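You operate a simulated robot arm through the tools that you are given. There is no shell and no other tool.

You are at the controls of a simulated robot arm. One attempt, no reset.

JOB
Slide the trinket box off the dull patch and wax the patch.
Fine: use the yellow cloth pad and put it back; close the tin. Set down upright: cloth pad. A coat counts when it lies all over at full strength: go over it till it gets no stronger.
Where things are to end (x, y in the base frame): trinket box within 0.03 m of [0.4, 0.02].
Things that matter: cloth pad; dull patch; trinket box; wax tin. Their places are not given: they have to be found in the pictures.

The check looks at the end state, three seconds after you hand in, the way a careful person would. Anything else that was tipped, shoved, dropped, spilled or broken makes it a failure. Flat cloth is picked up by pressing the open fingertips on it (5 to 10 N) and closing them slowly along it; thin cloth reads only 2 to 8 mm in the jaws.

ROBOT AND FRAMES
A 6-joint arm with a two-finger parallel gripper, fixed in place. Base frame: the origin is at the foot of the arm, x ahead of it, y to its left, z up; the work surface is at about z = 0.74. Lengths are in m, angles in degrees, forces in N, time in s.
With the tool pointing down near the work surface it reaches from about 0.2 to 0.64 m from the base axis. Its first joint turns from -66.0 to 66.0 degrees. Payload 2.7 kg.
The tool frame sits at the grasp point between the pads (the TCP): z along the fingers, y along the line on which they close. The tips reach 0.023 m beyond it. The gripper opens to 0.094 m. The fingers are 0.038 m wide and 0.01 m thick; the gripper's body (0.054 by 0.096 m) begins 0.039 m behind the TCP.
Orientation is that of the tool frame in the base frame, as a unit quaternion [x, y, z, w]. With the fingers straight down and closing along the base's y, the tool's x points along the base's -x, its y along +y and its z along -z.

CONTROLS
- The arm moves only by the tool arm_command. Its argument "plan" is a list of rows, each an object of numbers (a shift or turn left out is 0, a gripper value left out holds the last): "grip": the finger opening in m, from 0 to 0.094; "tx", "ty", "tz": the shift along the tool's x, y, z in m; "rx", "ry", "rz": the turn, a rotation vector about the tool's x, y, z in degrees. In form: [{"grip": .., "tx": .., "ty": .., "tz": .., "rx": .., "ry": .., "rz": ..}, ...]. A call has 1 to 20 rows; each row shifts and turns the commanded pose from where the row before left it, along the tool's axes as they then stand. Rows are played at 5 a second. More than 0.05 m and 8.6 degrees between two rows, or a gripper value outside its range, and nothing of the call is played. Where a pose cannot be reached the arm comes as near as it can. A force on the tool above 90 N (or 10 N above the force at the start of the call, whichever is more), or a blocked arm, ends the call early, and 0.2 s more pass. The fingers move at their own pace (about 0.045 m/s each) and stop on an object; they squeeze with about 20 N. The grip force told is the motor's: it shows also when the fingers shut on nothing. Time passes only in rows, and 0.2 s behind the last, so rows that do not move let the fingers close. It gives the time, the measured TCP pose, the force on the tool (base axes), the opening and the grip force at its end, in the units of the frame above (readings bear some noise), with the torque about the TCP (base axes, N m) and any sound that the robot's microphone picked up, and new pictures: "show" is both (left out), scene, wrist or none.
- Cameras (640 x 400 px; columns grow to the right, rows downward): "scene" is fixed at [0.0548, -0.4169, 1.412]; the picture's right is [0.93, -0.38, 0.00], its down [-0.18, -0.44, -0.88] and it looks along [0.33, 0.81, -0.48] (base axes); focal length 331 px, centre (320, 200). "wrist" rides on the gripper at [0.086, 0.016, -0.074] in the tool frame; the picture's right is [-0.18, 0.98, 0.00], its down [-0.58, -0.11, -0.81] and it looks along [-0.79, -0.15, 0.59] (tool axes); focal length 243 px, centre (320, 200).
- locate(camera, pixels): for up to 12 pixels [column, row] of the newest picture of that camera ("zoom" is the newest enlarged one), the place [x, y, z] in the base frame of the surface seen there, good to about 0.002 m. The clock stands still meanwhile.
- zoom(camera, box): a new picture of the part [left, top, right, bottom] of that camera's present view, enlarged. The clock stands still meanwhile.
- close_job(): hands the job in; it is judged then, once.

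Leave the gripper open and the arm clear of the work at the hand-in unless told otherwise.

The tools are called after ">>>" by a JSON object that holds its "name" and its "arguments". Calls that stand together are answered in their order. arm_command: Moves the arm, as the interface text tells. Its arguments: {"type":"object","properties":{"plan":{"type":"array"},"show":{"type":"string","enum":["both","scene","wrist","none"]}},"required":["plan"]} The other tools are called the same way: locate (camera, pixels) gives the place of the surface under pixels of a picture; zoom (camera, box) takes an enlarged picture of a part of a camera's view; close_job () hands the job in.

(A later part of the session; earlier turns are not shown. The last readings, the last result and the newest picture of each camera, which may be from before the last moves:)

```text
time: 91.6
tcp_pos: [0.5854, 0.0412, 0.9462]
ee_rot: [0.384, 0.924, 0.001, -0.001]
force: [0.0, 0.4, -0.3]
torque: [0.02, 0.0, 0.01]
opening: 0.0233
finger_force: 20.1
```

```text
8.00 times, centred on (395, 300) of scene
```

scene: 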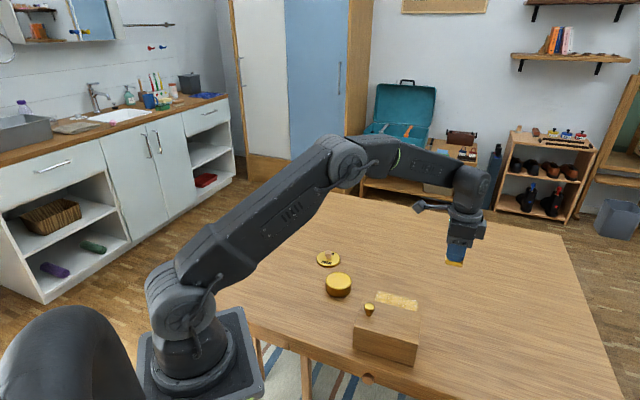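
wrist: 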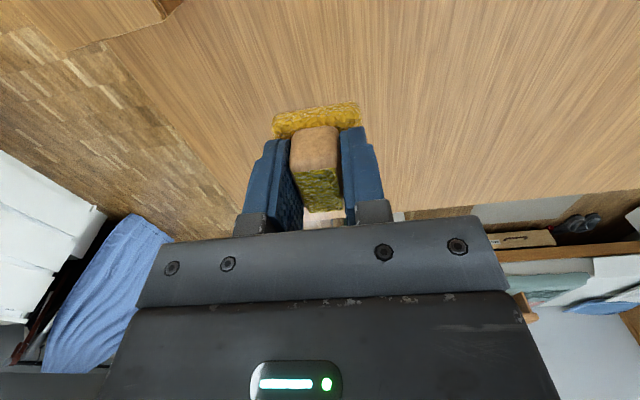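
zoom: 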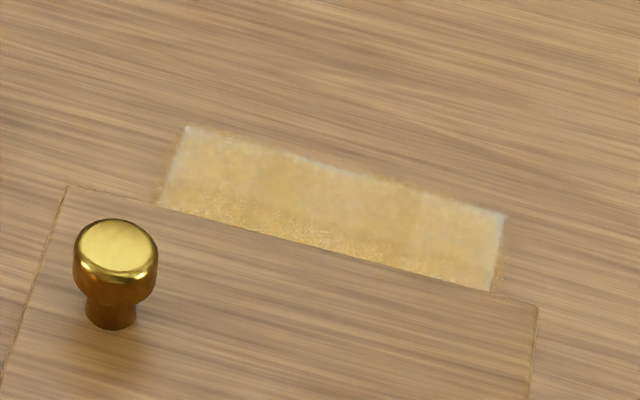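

I overshot the viewpoint: the camera sees what lies toward tool -x. I'll come back so the patch lies in its clear field.

>>> {"name": "arm_command", "arguments": {"plan": [{"tx": 0.04, "ty": -0.01}, {"tx": 0.04, "ty": -0.01}, {"tx": 0.04}, {"tx": 0.035, "tz": -0.03}, {}, {}], "show": "wrist"}}

>>> {"name": "zoom", "arguments": {"camera": "wrist", "box": [240, 0, 400, 110]}}

```text
time: 93.0
tcp_pos: [0.4624, 0.1367, 0.9757]
ee_rot: [0.383, 0.924, 0.0, 0.001]
force: [0.5, 0.1, -0.9]
torque: [0.0, 0.0, 0.02]
opening: 0.0233
finger_force: 20.1
```

wrist: 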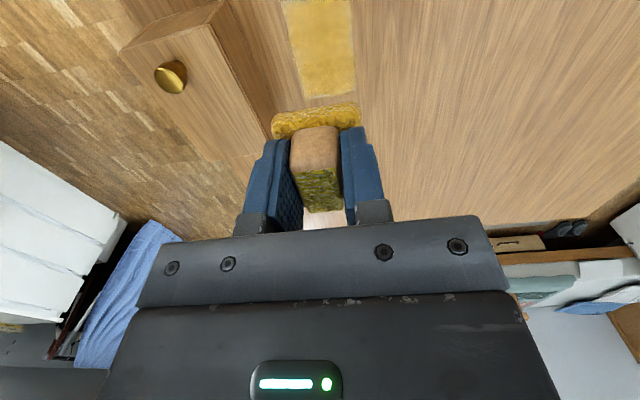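

```text
3.64 times, centred on (320, 55) of wrist
```

zoom: 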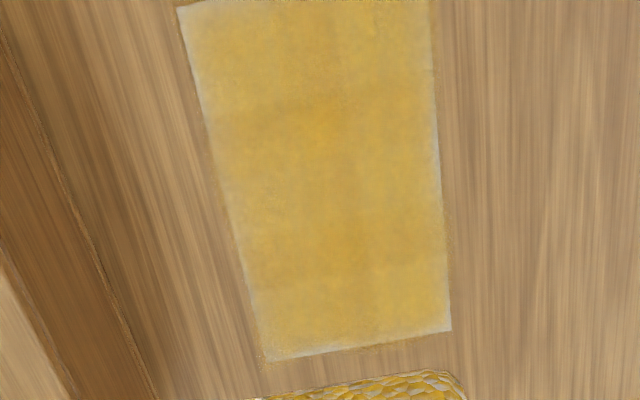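

This is a good view. The coat is nearly even, but a pale rim of about 3 mm remains all round, so the lanes need to go roughly 4 mm further out. I'll lower at the -t end and find contact.

>>> {"name": "arm_command", "arguments": {"plan": [{"tx": 0.007, "ty": -0.002}, {"tz": 0.0385}, {"tz": 0.0385}, {"tz": 0.0385}, {"tz": 0.0385}, {"tz": 0.0385}, {"tz": 0.0035}, {}], "show": "none"}}

>>> {"name": "arm_command", "arguments": {"plan": [{"tz": 0.0012}, {}], "show": "none"}}

>>> {"name": "arm_command", "arguments": {"plan": [{"tz": 0.0008}, {}], "show": "none"}}

```text
time: 94.8
tcp_pos: [0.4544, 0.1409, 0.78]
ee_rot: [0.384, 0.923, 0.0, 0.001]
force: [-0.6, -0.1, -1.0]
torque: [0.0, 0.0, 0.01]
opening: 0.0233
finger_force: 19.6
```

```text
time: 95.4
tcp_pos: [0.4556, 0.141, 0.7798]
ee_rot: [0.383, 0.924, 0.0, 0.0]
force: [0.2, 0.2, 1.1]
torque: [0.0, 0.03, 0.02]
opening: 0.0231
finger_force: 20.1
```

```text
time: 96.0
tcp_pos: [0.4553, 0.1419, 0.7797]
ee_rot: [0.384, 0.923, 0.001, 0.0]
force: [-0.4, -0.3, 0.1]
torque: [0.05, -0.01, 0.0]
opening: 0.0234
finger_force: 19.8
```

>>> {"name": "arm_command", "arguments": {"plan": [{"tz": 0.0008}, {}], "show": "none"}}

>>> {"name": "arm_command", "arguments": {"plan": [{"tz": 0.0006}, {}], "show": "none"}}

```text
time: 96.6
tcp_pos: [0.455, 0.1413, 0.7784]
ee_rot: [0.384, 0.923, -0.001, 0.0]
force: [0.3, -0.1, -0.5]
torque: [-0.02, 0.03, 0.0]
opening: 0.0234
finger_force: 19.8
```

```text
time: 97.2
tcp_pos: [0.4555, 0.1419, 0.7775]
ee_rot: [0.384, 0.923, 0.0, 0.0]
force: [0.4, -0.3, -0.5]
torque: [-0.03, 0.0, 0.0]
opening: 0.0233
finger_force: 20.7
```

>>> {"name": "arm_command", "arguments": {"plan": [{"tz": 0.0006}, {}], "show": "none"}}

>>> {"name": "arm_command", "arguments": {"plan": [{"tz": 0.0005}, {}], "show": "none"}}

```text
time: 97.8
tcp_pos: [0.4558, 0.1421, 0.7767]
ee_rot: [0.383, 0.924, 0.0, 0.0]
force: [-1.9, -0.2, 5.2]
torque: [-0.04, 0.07, -0.03]
opening: 0.0234
finger_force: 20.1
```

```text
time: 98.4
tcp_pos: [0.4545, 0.1401, 0.7777]
ee_rot: [0.383, 0.924, 0.001, 0.0]
force: [-3.0, -1.6, 13.8]
torque: [-0.05, 0.13, -0.04]
opening: 0.0231
finger_force: 20.1
```

Contact reads 13.8 N. The handle has slipped up about 2 mm in the grip, which is harmless. I'll rub the perimeter with lanes further out.

>>> {"name": "arm_command", "arguments": {"plan": [{"ty": -0.013}, {"ty": -0.013}, {"ty": 0.013}, {"ty": 0.013}, {"ty": 0.013}, {"ty": 0.013}, {"tx": -0.0138}, {"tx": -0.0138}, {"tx": -0.0138}, {"tx": -0.0138}, {"tx": -0.0138}, {"tx": -0.0138}, {"tx": -0.0138}, {"ty": -0.013}, {"ty": -0.013}, {"ty": -0.013}, {"ty": -0.013}, {}], "show": "scene"}}

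>>> {"name": "zoom", "arguments": {"camera": "scene", "box": [350, 260, 440, 330]}}

```text
time: 102.2
tcp_pos: [0.5069, 0.0549, 0.778]
ee_rot: [0.384, 0.923, 0.0, 0.001]
force: [5.4, 4.4, 13.6]
torque: [0.05, -0.12, 0.02]
opening: 0.0234
finger_force: 19.7
```

scene: 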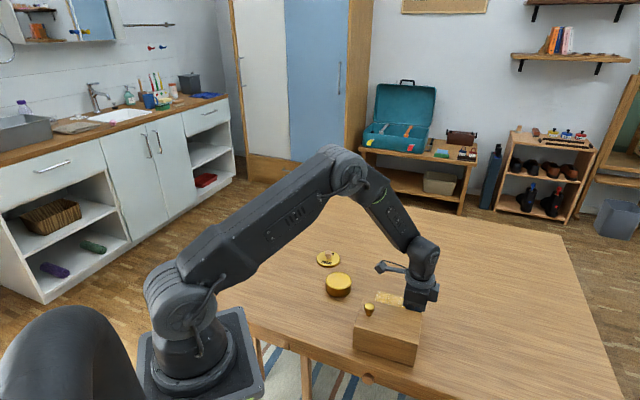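

```text
5.71 times, centred on (395, 295) of scene
```

zoom: 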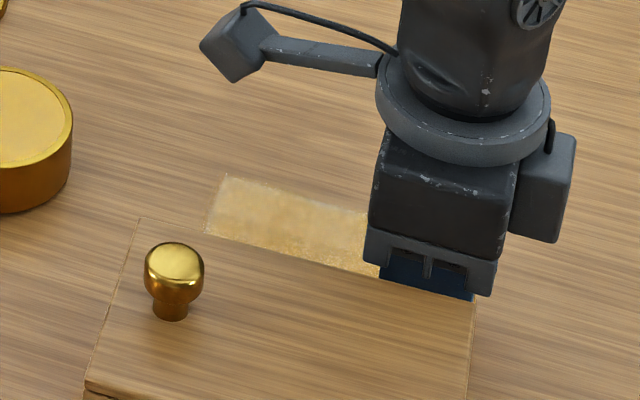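

The box is untouched. Now the box-side lane, then the inner lanes back and forth.

>>> {"name": "arm_command", "arguments": {"plan": [{"tx": 0.0138}, {"tx": 0.0138}, {"tx": 0.0138}, {"tx": 0.0138}, {"tx": 0.0138}, {"tx": 0.0138}, {"tx": 0.0138}, {"ty": 0.013}, {"tx": -0.0138}, {"tx": -0.0138}, {"tx": -0.0138}, {"tx": -0.0138}, {"tx": -0.0138}, {"tx": -0.0138}, {"tx": -0.0138}, {"ty": 0.013}, {}], "show": "none"}}

>>> {"name": "arm_command", "arguments": {"plan": [{"tx": 0.0138}, {"tx": 0.0138}, {"tx": 0.0138}, {"tx": 0.0138}, {"tx": 0.0138}, {"tx": 0.0138}, {"tx": 0.0138}, {"ty": 0.013}, {"tx": -0.0138}, {"tx": -0.0138}, {"tx": -0.0138}, {"tx": -0.0138}, {"tx": -0.0138}, {"tx": -0.0138}, {"tx": -0.0138}, {"ty": 0.013}, {}], "show": "none"}}

>>> {"name": "arm_command", "arguments": {"plan": [{"tx": 0.0138}, {"tx": 0.0138}, {"tx": 0.0138}, {"tx": 0.0138}, {"tx": 0.0138}, {"tx": 0.0138}, {"tx": 0.0138}, {"ty": -0.013}, {"ty": -0.013}, {"tz": -0.02}, {"tz": -0.04}, {"tz": -0.04}, {"tz": -0.04}, {"tz": -0.04}, {"tz": -0.02}, {}, {}]}}

>>> {"name": "zoom", "arguments": {"camera": "wrist", "box": [240, 0, 400, 110]}}

>>> {"name": "zoom", "arguments": {"camera": "scene", "box": [360, 275, 430, 325]}}

```text
time: 105.8
tcp_pos: [0.5243, 0.0716, 0.7769]
ee_rot: [0.384, 0.923, 0.002, 0.001]
force: [-2.0, -10.0, 18.8]
torque: [-0.3, 0.08, 0.0]
opening: 0.0235
finger_force: 20.5
```

```text
time: 109.4
tcp_pos: [0.5436, 0.0896, 0.7759]
ee_rot: [0.383, 0.924, 0.001, 0.001]
force: [0.4, -7.7, 16.0]
torque: [-0.28, 0.01, 0.01]
opening: 0.0234
finger_force: 20.1
```

```text
time: 113.0
tcp_pos: [0.4562, 0.1402, 0.9758]
ee_rot: [0.384, 0.923, 0.0, 0.0]
force: [-0.2, -0.5, -0.5]
torque: [0.03, -0.01, -0.01]
opening: 0.0233
finger_force: 20.3
```

scene: 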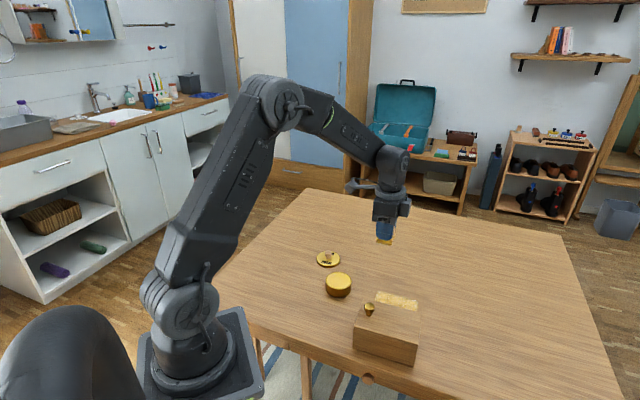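
wrist: 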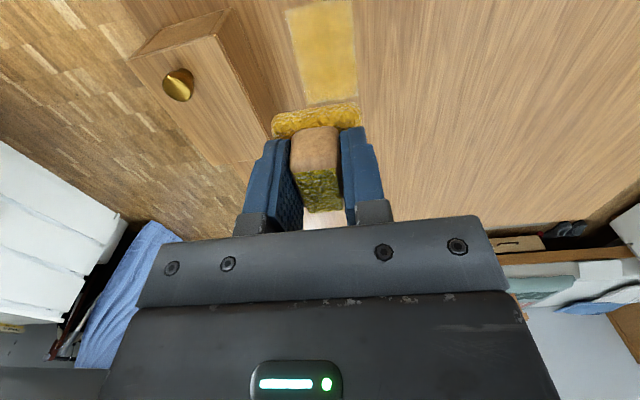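

```text
3.64 times, centred on (320, 55) of wrist
```

zoom: 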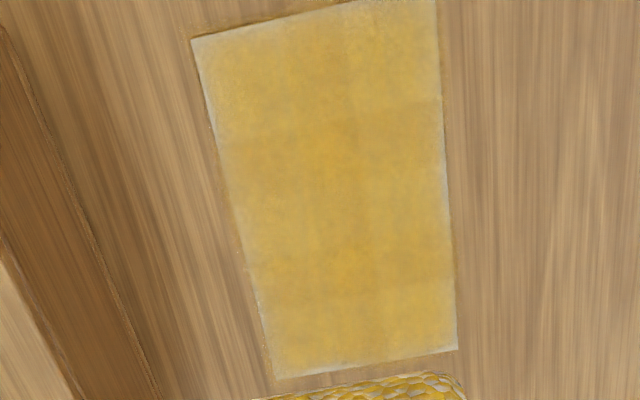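

```text
8.00 times, centred on (395, 300) of scene
```

zoom: 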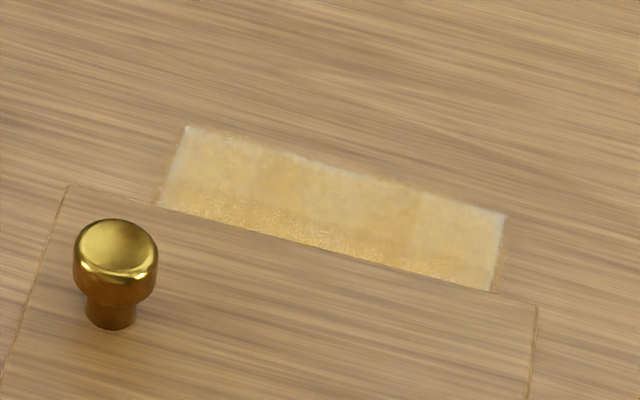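

That round changed little, so the pad was probably spent. I'll recharge it and then do the edges first with fresh wax.

>>> {"name": "arm_command", "arguments": {"plan": [{"tx": 0.039, "ty": -0.0017}, {"tx": 0.039, "ty": -0.0017}, {"tx": 0.038, "ty": -0.0018}, {}, {"tz": 0.04}, {"tz": 0.04}, {"tz": 0.04}, {"tz": 0.04}, {"tz": 0.003}, {}]}}

>>> {"name": "zoom", "arguments": {"camera": "scene", "box": [300, 250, 380, 310]}}

```text
time: 115.2
tcp_pos: [0.3699, 0.2198, 0.8142]
ee_rot: [0.383, 0.924, 0.0, -0.001]
force: [-0.6, 0.3, 0.3]
torque: [0.02, -0.02, 0.0]
opening: 0.0235
finger_force: 20.0
```

scene: 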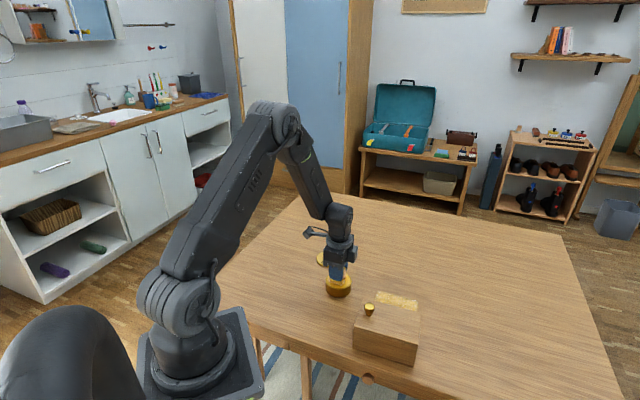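
wrist: 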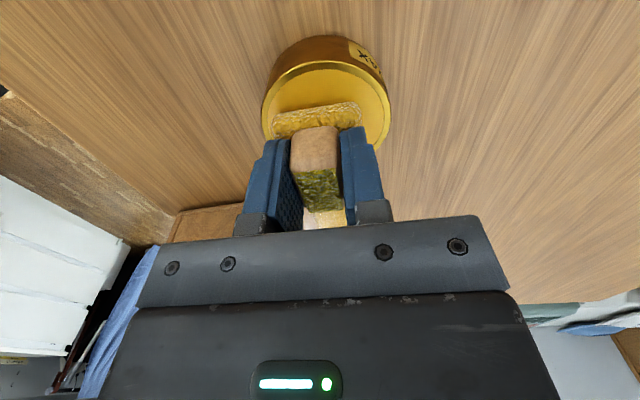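

```text
6.67 times, centred on (340, 280) of scene
```

zoom: 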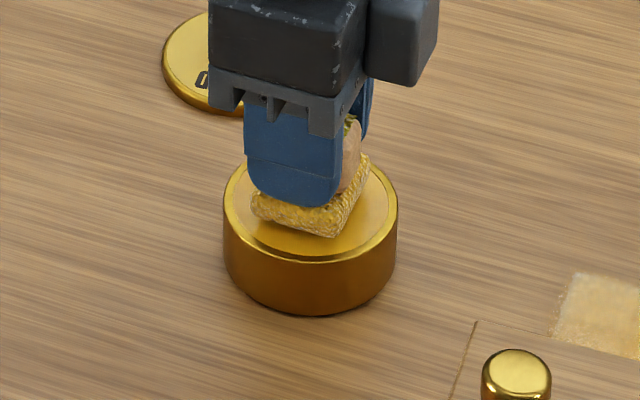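

>>> {"name": "arm_command", "arguments": {"plan": [{"tz": 0.003}, {"tz": 0.001}, {"tz": 0.001}, {}], "show": "none"}}

>>> {"name": "arm_command", "arguments": {"plan": [{"tz": 0.0008}, {}], "show": "none"}}

```text
time: 116.2
tcp_pos: [0.3703, 0.2204, 0.8092]
ee_rot: [0.384, 0.924, 0.001, 0.0]
force: [-3.7, -2.0, 13.8]
torque: [-0.1, 0.11, -0.01]
opening: 0.0234
finger_force: 20.1
```

```text
time: 116.8
tcp_pos: [0.3702, 0.2194, 0.8084]
ee_rot: [0.383, 0.924, 0.002, 0.001]
force: [-6.4, -2.9, 30.3]
torque: [-0.13, 0.22, 0.0]
opening: 0.0234
finger_force: 19.6
```

That is 30 N, more than needed. I'll ease back, twist a bit longer than before, and lift to the viewing position.

>>> {"name": "arm_command", "arguments": {"plan": [{"tz": -0.0008}, {"rz": 4}, {"rz": -4}, {"rz": -4}, {"rz": 4}, {"tx": 0.003}, {"tx": -0.003}, {"tx": -0.003}, {"tx": 0.003}, {"rz": 4}, {"rz": -4}, {"rz": -4}, {"rz": 4}, {}, {}, {"tz": -0.02}, {"tz": -0.04}, {}]}}

>>> {"name": "zoom", "arguments": {"camera": "scene", "box": [300, 240, 380, 310]}}

```text
time: 120.6
tcp_pos: [0.3698, 0.22, 0.8671]
ee_rot: [0.383, 0.924, -0.001, 0.0]
force: [0.6, 0.4, -0.4]
torque: [-0.05, 0.01, 0.04]
opening: 0.0233
finger_force: 19.6
```

scene: 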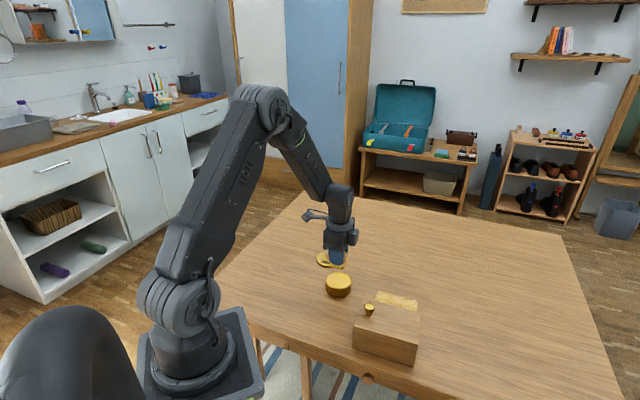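
wrist: 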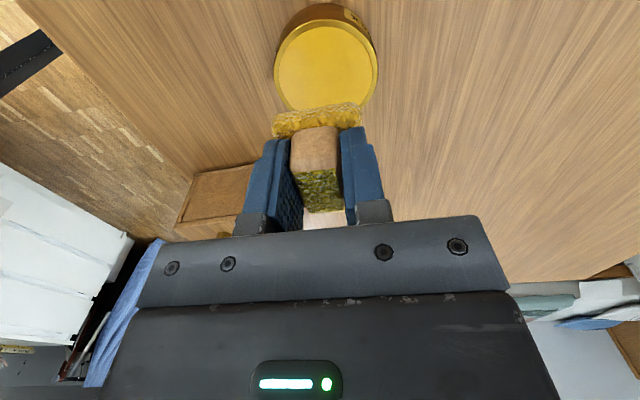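

```text
5.71 times, centred on (340, 275) of scene
```

zoom: 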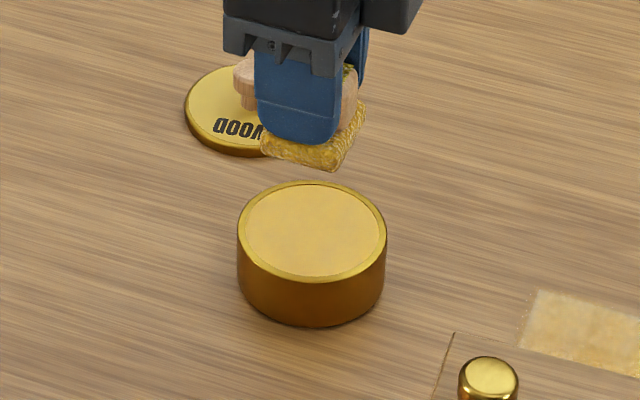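

The tin is still in place. I'll go back to the -t end of the patch and find contact.

>>> {"name": "arm_command", "arguments": {"plan": [{"tx": -0.039, "ty": 0.0012}, {"tx": -0.039, "ty": 0.0012}, {"tx": -0.038, "ty": 0.0011}, {"tz": 0.04}, {"tz": 0.04}, {"tz": 0.008}, {}, {"tz": 0.001}, {}], "show": "none"}}

>>> {"name": "arm_command", "arguments": {"plan": [{"tz": 0.0008}, {}], "show": "none"}}

```text
time: 122.6
tcp_pos: [0.4546, 0.1417, 0.7784]
ee_rot: [0.384, 0.924, 0.0, 0.0]
force: [-0.3, 0.0, -0.8]
torque: [-0.02, 0.01, -0.01]
opening: 0.0232
finger_force: 20.1
```

```text
time: 123.2
tcp_pos: [0.4544, 0.1415, 0.7773]
ee_rot: [0.383, 0.924, 0.0, 0.001]
force: [0.2, -0.1, -1.3]
torque: [0.0, -0.01, -0.03]
opening: 0.0233
finger_force: 20.0
```

>>> {"name": "arm_command", "arguments": {"plan": [{"tz": 0.0008}, {}], "show": "none"}}

>>> {"name": "arm_command", "arguments": {"plan": [{"tz": 0.0006}, {}], "show": "none"}}

```text
time: 123.8
tcp_pos: [0.4536, 0.1403, 0.7777]
ee_rot: [0.383, 0.924, 0.0, 0.0]
force: [0.3, -0.1, 0.7]
torque: [-0.02, 0.0, 0.02]
opening: 0.0232
finger_force: 20.0
```

```text
time: 124.4
tcp_pos: [0.4545, 0.1416, 0.7762]
ee_rot: [0.384, 0.923, 0.002, 0.001]
force: [-2.5, 1.4, 6.7]
torque: [0.01, 0.09, -0.01]
opening: 0.0233
finger_force: 19.9
```

Contact is 6.7 N. Perimeter again with fresh wax.

>>> {"name": "arm_command", "arguments": {"plan": [{"ty": -0.0125, "tz": 0.0004}, {"ty": -0.0125}, {"ty": 0.013}, {"ty": 0.013}, {"ty": 0.013}, {"ty": 0.013}, {"tx": -0.0138}, {"tx": -0.0138}, {"tx": -0.0138}, {"tx": -0.0138}, {"tx": -0.0138}, {"tx": -0.0138}, {"tx": -0.0138}, {"ty": -0.013}, {"ty": -0.013}, {"ty": -0.013}, {"ty": -0.013}, {}], "show": "none"}}

>>> {"name": "arm_command", "arguments": {"plan": [{"tx": 0.0138}, {"tx": 0.0138}, {"tx": 0.0138}, {"tx": 0.0138}, {"tx": 0.0138}, {"tx": 0.0138}, {"tx": 0.0138}, {}], "show": "none"}}

>>> {"name": "arm_command", "arguments": {"plan": [{"ty": 0.013}, {"ty": 0.012}, {"tz": -0.02}, {"tz": -0.04}, {"tz": -0.04}, {"tz": -0.04}, {"tz": -0.04}, {"tz": -0.02}, {}, {}]}}

>>> {"name": "zoom", "arguments": {"camera": "wrist", "box": [240, 0, 400, 110]}}

>>> {"name": "zoom", "arguments": {"camera": "scene", "box": [360, 275, 430, 325]}}

```text
time: 128.2
tcp_pos: [0.5053, 0.0545, 0.7767]
ee_rot: [0.384, 0.923, 0.001, 0.0]
force: [2.1, 2.8, 8.2]
torque: [0.05, -0.05, -0.02]
opening: 0.0233
finger_force: 19.4
```

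```text
time: 130.0
tcp_pos: [0.4365, 0.1226, 0.7767]
ee_rot: [0.384, 0.923, 0.001, 0.001]
force: [6.0, -4.0, 16.5]
torque: [-0.19, -0.13, 0.01]
opening: 0.0229
finger_force: 20.4
```

```text
time: 132.2
tcp_pos: [0.4553, 0.1401, 0.975]
ee_rot: [0.383, 0.924, 0.0, 0.0]
force: [-0.5, 1.2, 0.5]
torque: [0.03, 0.02, 0.01]
opening: 0.0232
finger_force: 20.4
```

scene: 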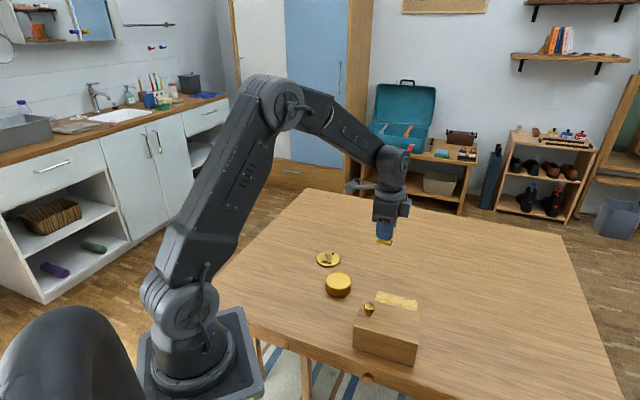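
wrist: 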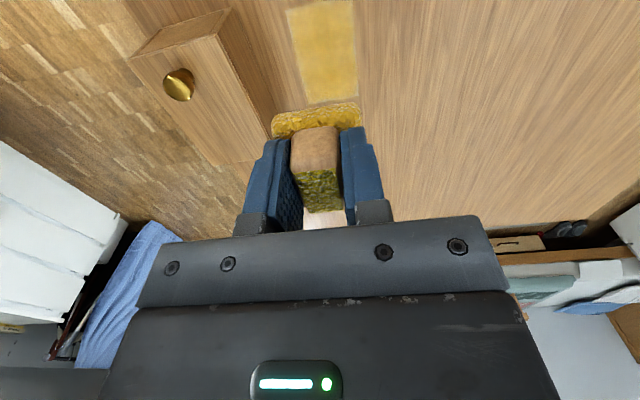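

```text
3.64 times, centred on (320, 55) of wrist
```

zoom: 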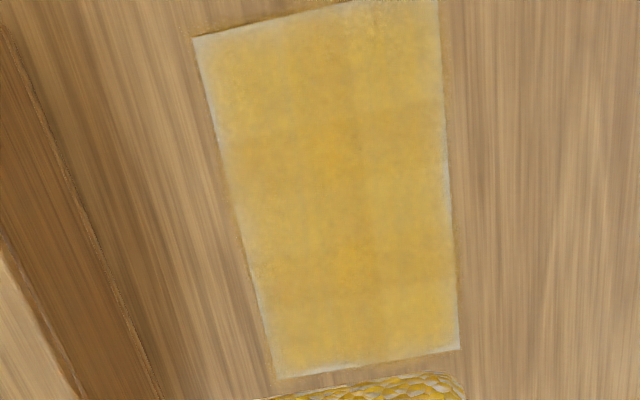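

```text
8.00 times, centred on (395, 300) of scene
```

zoom: 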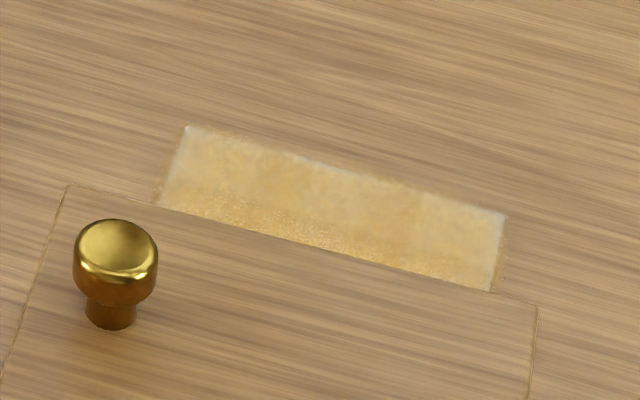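

The picture barely changed even with fresh wax. I'll zoom closer on the edges to judge whether the pale rim is just the patch's border or a thinner coat.

>>> {"name": "zoom", "arguments": {"camera": "wrist", "box": [280, 0, 370, 60]}}

>>> {"name": "zoom", "arguments": {"camera": "wrist", "box": [290, 55, 370, 108]}}

```text
6.67 times, centred on (325, 30) of wrist
```

zoom: 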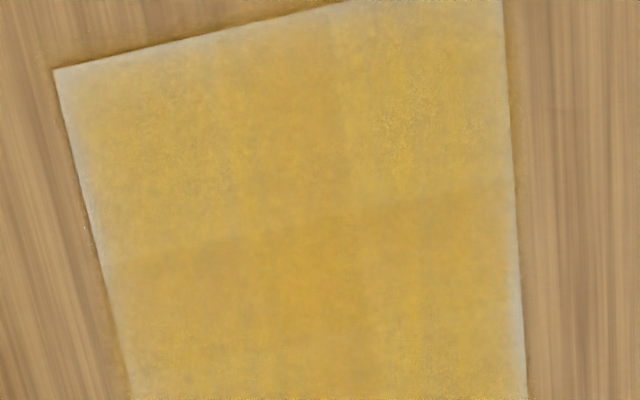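

```text
7.55 times, centred on (330, 82) of wrist
```

zoom: 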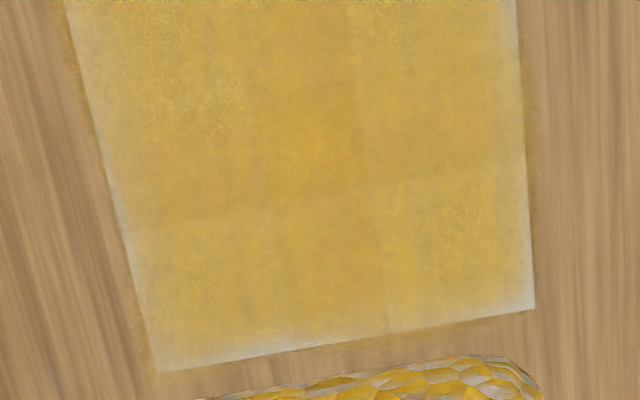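

Faint lane differences remain and the corners are paler, so the coat can still gain. I'll go over everything again, this time with cross strokes (across the width), using the remaining fresh wax. First I'll lower to contact.

>>> {"name": "arm_command", "arguments": {"plan": [{"tz": 0.04}, {"tz": 0.04}, {"tz": 0.04}, {"tz": 0.04}, {"tz": 0.037}, {}, {"tz": 0.001}, {}], "show": "none"}}

>>> {"name": "arm_command", "arguments": {"plan": [{"tz": 0.001}, {}], "show": "none"}}

>>> {"name": "arm_command", "arguments": {"plan": [{"tz": 0.0007}, {}], "show": "none"}}

```text
time: 134.0
tcp_pos: [0.4543, 0.14, 0.7779]
ee_rot: [0.383, 0.924, 0.0, 0.0]
force: [0.9, -0.7, 0.9]
torque: [0.01, -0.01, -0.02]
opening: 0.0232
finger_force: 19.9
```

```text
time: 134.6
tcp_pos: [0.4535, 0.1401, 0.777]
ee_rot: [0.383, 0.924, 0.0, 0.0]
force: [-0.8, -0.6, 1.1]
torque: [0.01, 0.03, 0.02]
opening: 0.0233
finger_force: 19.7
```

```text
time: 135.2
tcp_pos: [0.4544, 0.1401, 0.7766]
ee_rot: [0.384, 0.923, 0.0, 0.0]
force: [-3.7, -1.5, 9.5]
torque: [-0.04, 0.09, 0.01]
opening: 0.0233
finger_force: 20.1
```

Contact is 9.5 N. I'll do the cross strokes now.

>>> {"name": "arm_command", "arguments": {"plan": [{"ty": -0.0125}, {"ty": -0.0125}, {"ty": 0.013}, {"ty": 0.013}, {"ty": 0.013}, {"ty": 0.013}, {"tx": -0.014}, {"ty": -0.013}, {"ty": -0.013}, {"ty": -0.013}, {"ty": -0.013}, {"tx": -0.014}, {"ty": 0.013}, {"ty": 0.013}, {"ty": 0.013}, {"ty": 0.013}, {"tx": -0.014}], "show": "none"}}

>>> {"name": "arm_command", "arguments": {"plan": [{"ty": -0.013}, {"ty": -0.013}, {"ty": -0.013}, {"ty": -0.013}, {"tx": -0.014}, {"ty": 0.013}, {"ty": 0.013}, {"ty": 0.013}, {"ty": 0.013}, {"tx": -0.014}, {"ty": -0.013}, {"ty": -0.013}, {"ty": -0.013}, {"ty": -0.013}, {"tx": -0.014}, {"ty": 0.013}, {"ty": 0.013}, {"ty": 0.013}, {"ty": 0.013}], "show": "none"}}

>>> {"name": "arm_command", "arguments": {"plan": [{"tx": -0.014}, {"ty": -0.013}, {"ty": -0.013}, {"ty": -0.013}, {"ty": -0.013}, {"tx": 0.014}, {"tx": 0.014}, {"tx": 0.014}, {"tx": 0.014}, {"tx": 0.014}, {"tx": 0.014}, {"tx": 0.014}, {"ty": 0.013}, {"ty": 0.013}, {"ty": 0.013}, {"ty": 0.013}, {}], "show": "none"}}

>>> {"name": "arm_command", "arguments": {"plan": [{"tx": -0.014}, {"tx": -0.014}, {"tx": -0.014}, {"tx": -0.014}, {"tx": -0.014}, {"tx": -0.014}, {"tx": -0.014}, {"ty": -0.0175}, {"tx": 0.014}, {"tx": 0.014}, {"tx": 0.014}, {"tx": 0.014}, {"tx": 0.014}, {"tx": 0.014}, {"tx": 0.014}, {"ty": -0.0095}, {}], "show": "none"}}

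>>> {"name": "arm_command", "arguments": {"plan": [{"tz": -0.02}, {"tz": -0.04}, {"tz": -0.04}, {"tz": -0.04}, {"tz": -0.04}, {"tz": -0.02}, {}, {}]}}

>>> {"name": "zoom", "arguments": {"camera": "wrist", "box": [240, 0, 400, 110]}}

>>> {"name": "zoom", "arguments": {"camera": "scene", "box": [360, 275, 430, 325]}}

```text
time: 138.8
tcp_pos: [0.5027, 0.1304, 0.7763]
ee_rot: [0.383, 0.924, 0.002, 0.0]
force: [-2.0, 3.9, 9.5]
torque: [0.12, 0.1, -0.01]
opening: 0.0235
finger_force: 19.9
```

```text
time: 142.8
tcp_pos: [0.5317, 0.0999, 0.7768]
ee_rot: [0.384, 0.924, -0.001, 0.001]
force: [-4.4, -4.0, 11.3]
torque: [-0.11, 0.07, -0.01]
opening: 0.0234
finger_force: 19.5
```

```text
time: 146.4
tcp_pos: [0.4748, 0.1592, 0.7786]
ee_rot: [0.383, 0.924, 0.001, 0.0]
force: [-2.1, -1.5, 6.3]
torque: [0.02, 0.01, 0.0]
opening: 0.0237
finger_force: 20.5
```

```text
time: 150.0
tcp_pos: [0.4555, 0.1413, 0.7765]
ee_rot: [0.384, 0.924, 0.001, 0.0]
force: [0.7, 3.9, 7.5]
torque: [0.09, -0.01, -0.01]
opening: 0.0232
finger_force: 20.1
```

```text
time: 151.8
tcp_pos: [0.4546, 0.1396, 0.9776]
ee_rot: [0.384, 0.923, 0.001, 0.0]
force: [-0.4, -0.3, -0.5]
torque: [0.03, 0.01, -0.01]
opening: 0.0231
finger_force: 20.1
```

scene: 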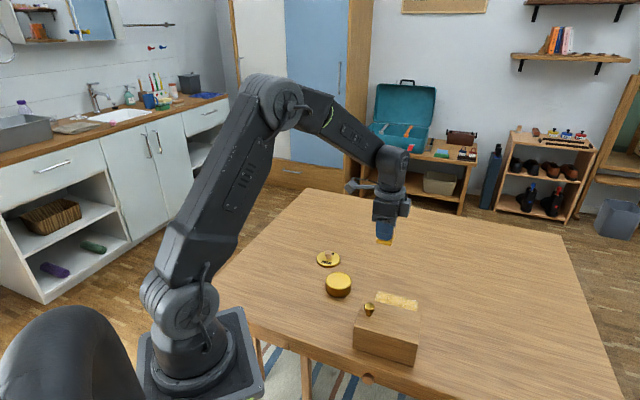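
wrist: 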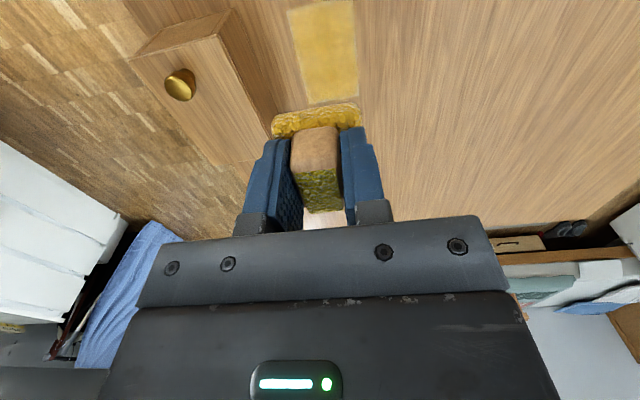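

```text
3.64 times, centred on (320, 55) of wrist
```

zoom: 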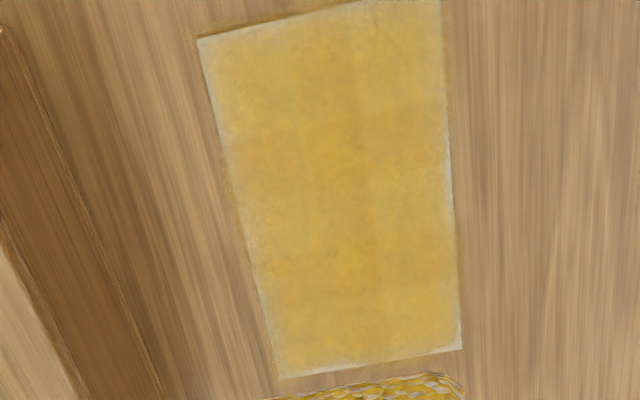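

```text
8.00 times, centred on (395, 300) of scene
```

zoom: 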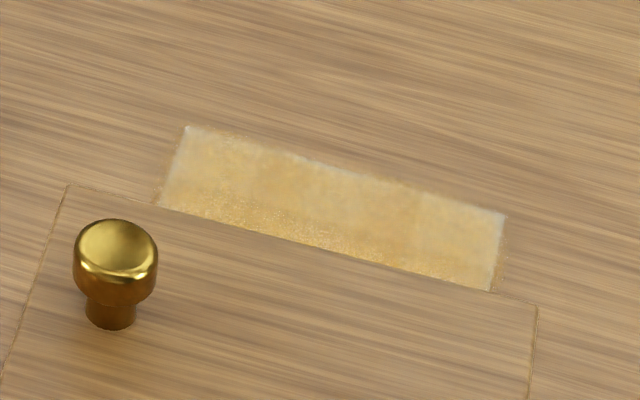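

This looks the same as the last two rounds, despite a recharge between them. I'll repeat the same close-ups to compare directly.

>>> {"name": "zoom", "arguments": {"camera": "wrist", "box": [280, 0, 370, 60]}}

>>> {"name": "zoom", "arguments": {"camera": "wrist", "box": [290, 55, 370, 108]}}

```text
6.67 times, centred on (325, 30) of wrist
```

zoom: 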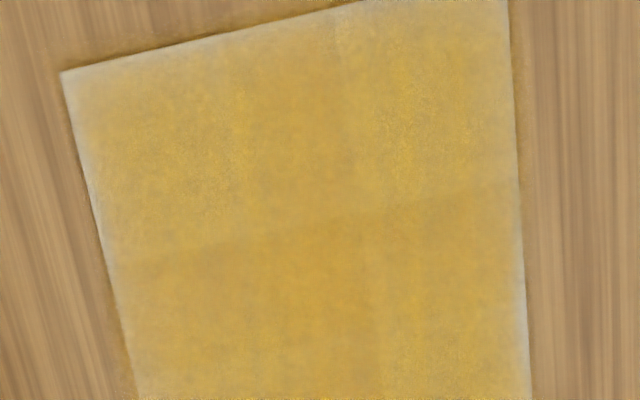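

```text
7.55 times, centred on (330, 82) of wrist
```

zoom: 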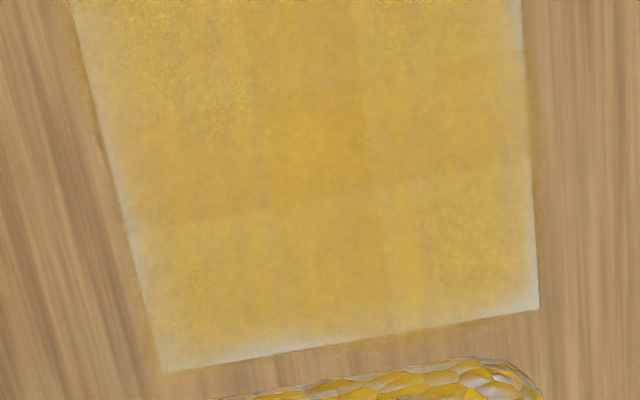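

The close-ups match the earlier ones, so the coat has stopped getting stronger. The thin pale rim is the patch's soft border, since the strokes already reached well past it. Now I'll return the pad: turn back about 96° at height and move above its original spot.

>>> {"name": "arm_command", "arguments": {"plan": [{"rz": -7.98}, {"rz": -7.98}, {"rz": -7.98}, {"rz": -7.98}, {"rz": -7.98}, {"rz": -7.98}, {"rz": -7.98}, {"rz": -7.98}, {"rz": -7.98}, {"rz": -7.98}, {"rz": -7.98}, {"rz": -7.98}, {"tx": 0.0284, "ty": 0.0297}, {"tx": 0.0284, "ty": 0.0297}, {"tx": 0.0284, "ty": 0.0297}, {"tx": 0.0284, "ty": 0.0297}, {}, {}]}}

```text
time: 155.6
tcp_pos: [0.2908, 0.1281, 0.9766]
ee_rot: [-0.428, 0.904, 0.0, -0.001]
force: [0.2, -0.1, 0.0]
torque: [-0.03, -0.02, 0.02]
opening: 0.0232
finger_force: 20.2
```

scene: 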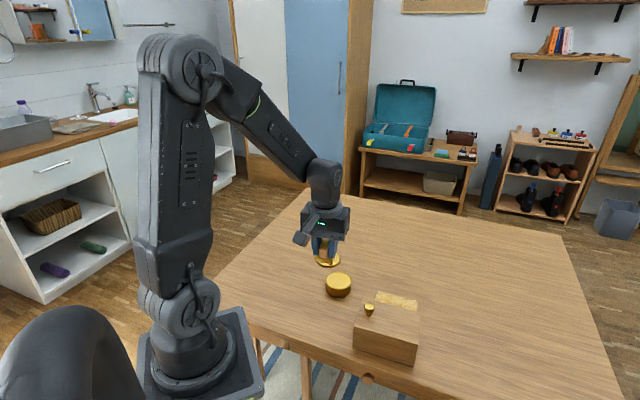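
wrist: 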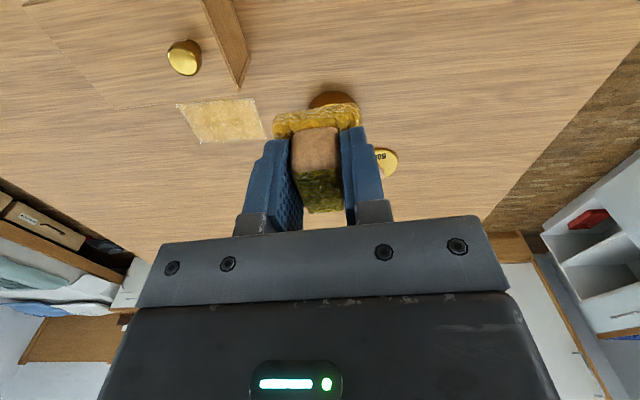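

I'm above the original spot. I'll lower to just over the table and then to light contact.

>>> {"name": "arm_command", "arguments": {"plan": [{"tz": 0.045}, {"tz": 0.045}, {"tz": 0.045}, {"tz": 0.045}, {"tz": 0.016}, {}, {"tz": 0.0015}, {}]}}

>>> {"name": "arm_command", "arguments": {"plan": [{"tz": 0.001}, {}], "show": "none"}}

```text
time: 157.4
tcp_pos: [0.2902, 0.1275, 0.779]
ee_rot: [-0.428, 0.904, 0.0, 0.0]
force: [0.4, -0.3, -0.8]
torque: [0.01, 0.03, -0.03]
opening: 0.0235
finger_force: 19.7
```

scene: 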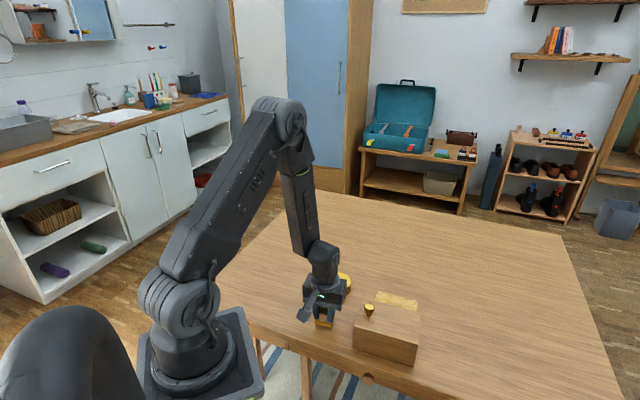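
wrist: 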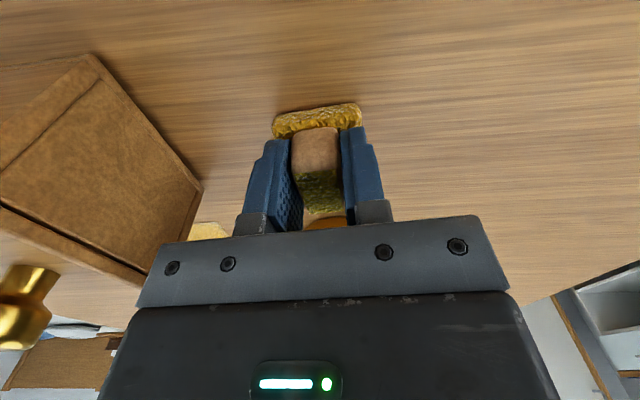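

```text
time: 158.0
tcp_pos: [0.2909, 0.1285, 0.7777]
ee_rot: [-0.428, 0.904, 0.0, 0.001]
force: [1.2, 0.5, -0.6]
torque: [0.0, 0.0, 0.02]
opening: 0.0235
finger_force: 20.4
```

>>> {"name": "arm_command", "arguments": {"plan": [{"tz": 0.0008}, {}], "show": "none"}}

>>> {"name": "arm_command", "arguments": {"plan": [{"tz": 0.0006}, {}], "show": "none"}}

```text
time: 158.6
tcp_pos: [0.2904, 0.1276, 0.7756]
ee_rot: [-0.428, 0.904, 0.0, 0.0]
force: [0.7, -0.9, -0.2]
torque: [0.0, 0.0, -0.01]
opening: 0.0233
finger_force: 19.6
```

```text
time: 159.2
tcp_pos: [0.2903, 0.1277, 0.7775]
ee_rot: [-0.428, 0.904, -0.001, 0.0]
force: [-1.6, -0.8, 6.8]
torque: [-0.01, 0.04, 0.0]
opening: 0.023
finger_force: 20.5
```

The pad is down with 7 N contact. I'll release slowly and lift straight up.

>>> {"name": "arm_command", "arguments": {"plan": [{"tz": -0.0005}, {"grip": 0.028}, {"grip": 0.036}, {"grip": 0.046}, {"grip": 0.056}, {}, {"tz": -0.01}, {"tz": -0.03}, {"tz": -0.04}, {"tz": -0.045}, {"tz": -0.045}, {}]}}

>>> {"name": "zoom", "arguments": {"camera": "scene", "box": [298, 260, 372, 335]}}

```text
time: 161.8
tcp_pos: [0.288, 0.126, 0.9476]
ee_rot: [-0.428, 0.904, 0.001, 0.0]
force: [0.1, -0.3, 0.1]
torque: [-0.04, 0.02, -0.01]
opening: 0.0558
finger_force: 0.1
```

scene: 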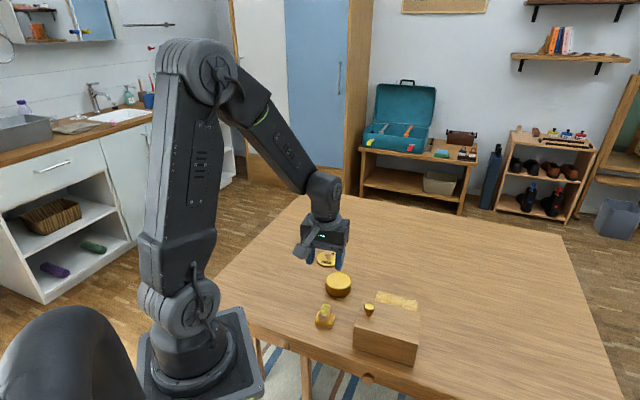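
wrist: 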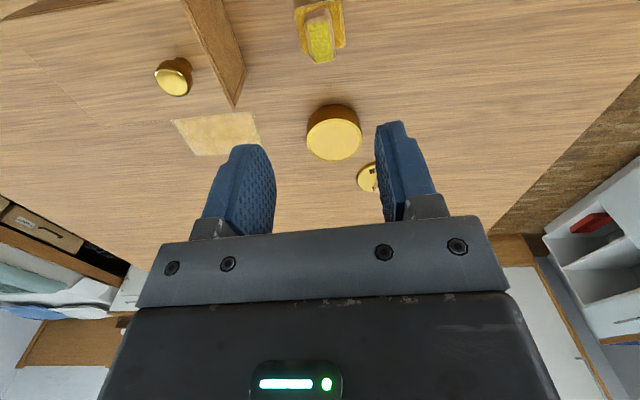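

```text
5.33 times, centred on (335, 298) of scene
```

zoom: 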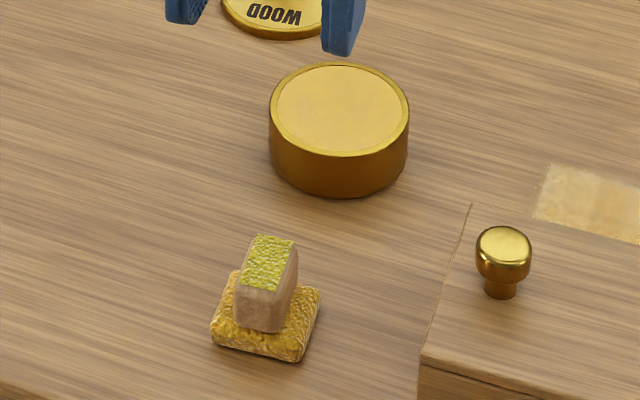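

The pad stands upright in its place. Next is the lid, so I'll move above its knob at about (0.399, 0.350) and turn back to the earlier grasp orientation.

>>> {"name": "arm_command", "arguments": {"plan": [{"tx": -0.0406, "ty": 0.0094}, {"tx": -0.0406, "ty": 0.0094}, {"tx": -0.0406, "ty": 0.0094}, {"tx": -0.0406, "ty": 0.0094}, {"tx": -0.0406, "ty": 0.0094}, {"tx": -0.0406, "ty": 0.0094}, {"rz": 7.76}, {"rz": 7.76}, {"rz": 7.76}, {"rz": 7.76}, {"rz": 7.76}, {"rz": 7.76}, {"rz": 7.76}, {"rz": 7.76}, {"rz": 7.76}, {"rz": 7.76}, {"rz": 7.76}, {"rz": 7.76}, {}, {}]}}

>>> {"name": "zoom", "arguments": {"camera": "wrist", "box": [250, 0, 390, 100]}}

```text
time: 166.0
tcp_pos: [0.4011, 0.3517, 0.9463]
ee_rot: [0.362, 0.932, 0.0, 0.001]
force: [0.2, 0.5, 0.3]
torque: [0.0, -0.01, 0.02]
opening: 0.0556
finger_force: 0.0
```

scene: 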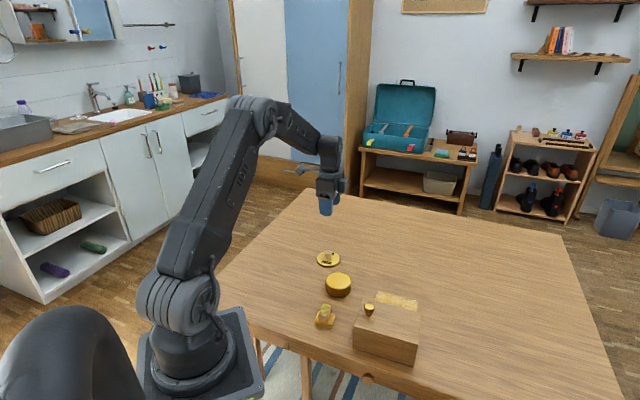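
wrist: 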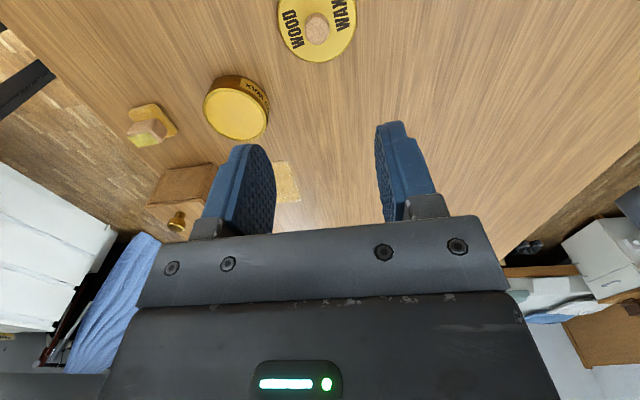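

```text
4.00 times, centred on (320, 50) of wrist
```

zoom: 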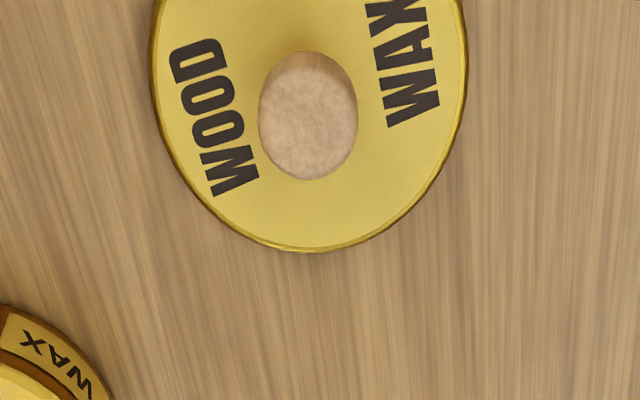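

The lid is where I left it. I'll lower to the earlier grip height, staying about 2 mm higher for margin, and close on the knob.

>>> {"name": "arm_command", "arguments": {"plan": [{"tx": 0.0004, "ty": -0.0027, "tz": 0.03}, {"tz": 0.045}, {"tz": 0.045}, {"tz": 0.04}, {"tz": 0.014}, {}, {"grip": 0.045}, {"grip": 0.035}, {"grip": 0.028}, {"grip": 0.024}, {"grip": 0.02}, {"grip": 0.014}, {"grip": 0.01}, {}, {}]}}

>>> {"name": "zoom", "arguments": {"camera": "wrist", "box": [230, 30, 410, 230]}}

```text
time: 169.2
tcp_pos: [0.3996, 0.3492, 0.7722]
ee_rot: [0.363, 0.932, 0.0, 0.0]
force: [0.0, 0.4, 0.7]
torque: [-0.01, 0.05, -0.02]
opening: 0.0216
finger_force: 19.8
```

scene: 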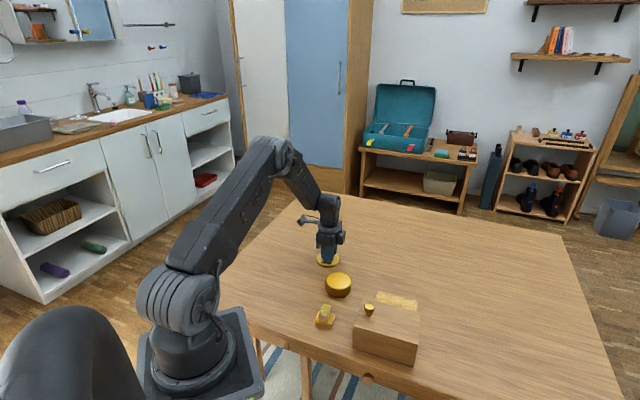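
wrist: 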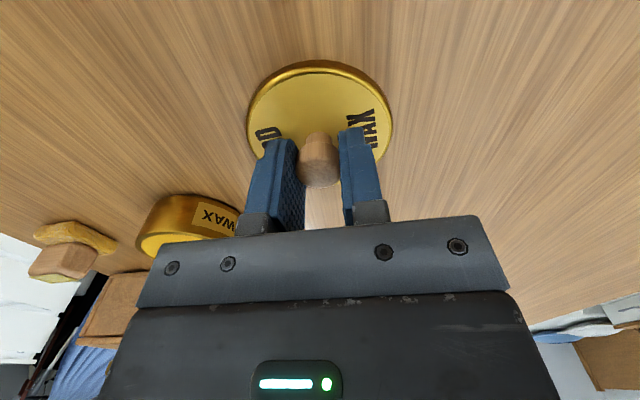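

```text
2.00 times, centred on (320, 130) of wrist
```

zoom: 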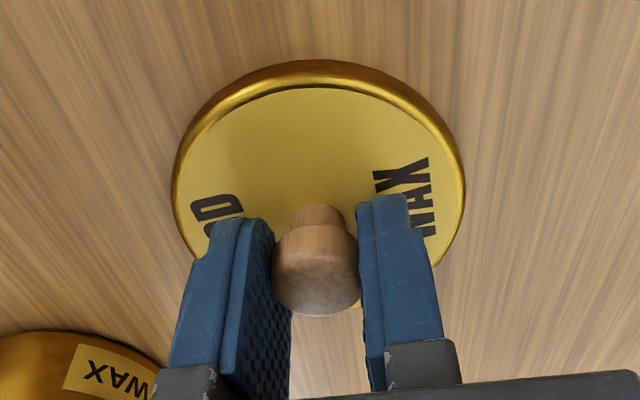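

The lid knob is gripped. I'll lift the lid and carry it above the tin, then check alignment.

>>> {"name": "arm_command", "arguments": {"plan": [{"tz": -0.01}, {"tz": -0.03}, {"tz": -0.04}, {"tx": -0.01675, "ty": -0.0282}, {"tx": -0.01675, "ty": -0.0282}, {"tx": -0.01675, "ty": -0.0282}, {"tx": -0.01675, "ty": -0.0282}, {}, {"tz": 0.025}, {}, {}]}}

>>> {"name": "zoom", "arguments": {"camera": "scene", "box": [308, 250, 368, 305]}}

>>> {"name": "zoom", "arguments": {"camera": "wrist", "box": [220, 0, 420, 200]}}

```text
time: 171.6
tcp_pos: [0.3733, 0.2215, 0.8274]
ee_rot: [0.362, 0.932, 0.001, -0.001]
force: [-0.8, -0.2, -0.8]
torque: [-0.01, 0.0, 0.02]
opening: 0.0222
finger_force: 19.9
```

scene: 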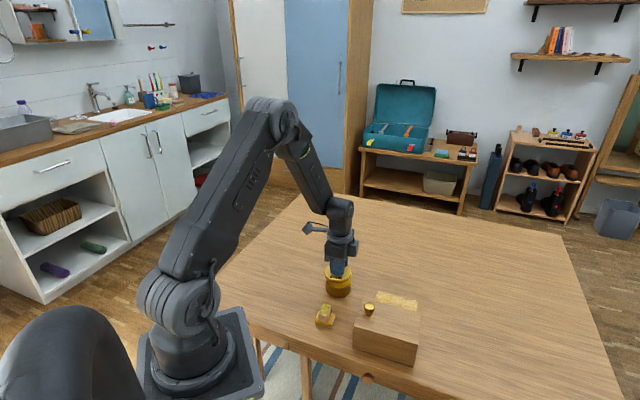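
wrist: 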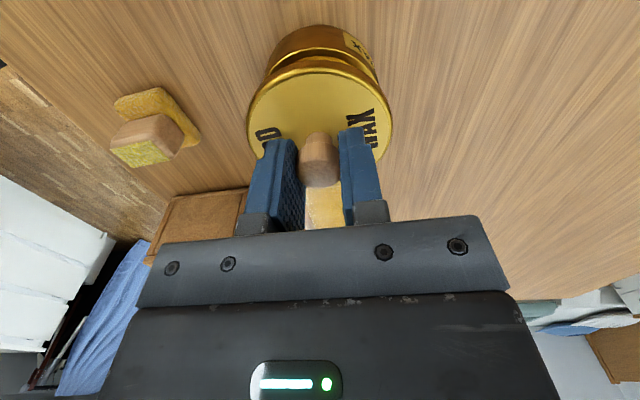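

```text
7.27 times, centred on (338, 278) of scene
```

zoom: 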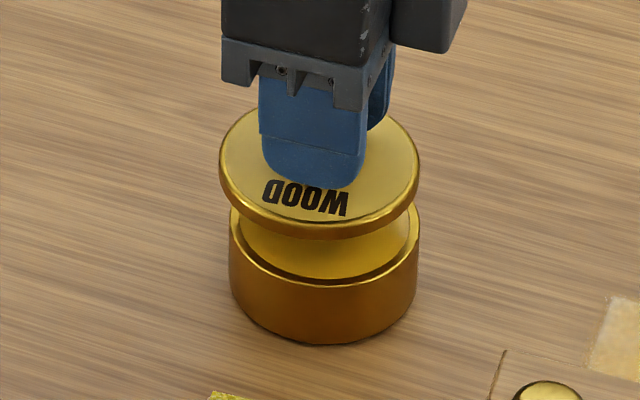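

```text
2.00 times, centred on (320, 100) of wrist
```

zoom: 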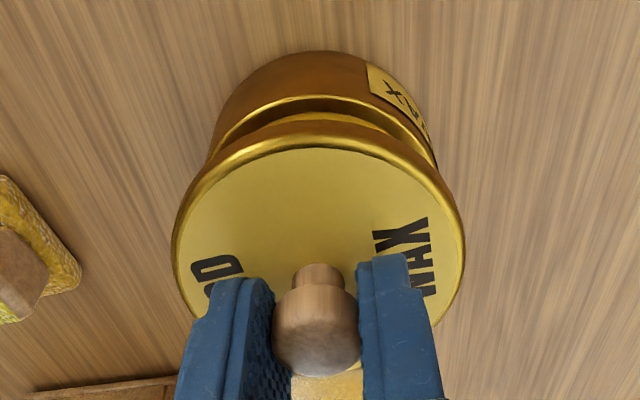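

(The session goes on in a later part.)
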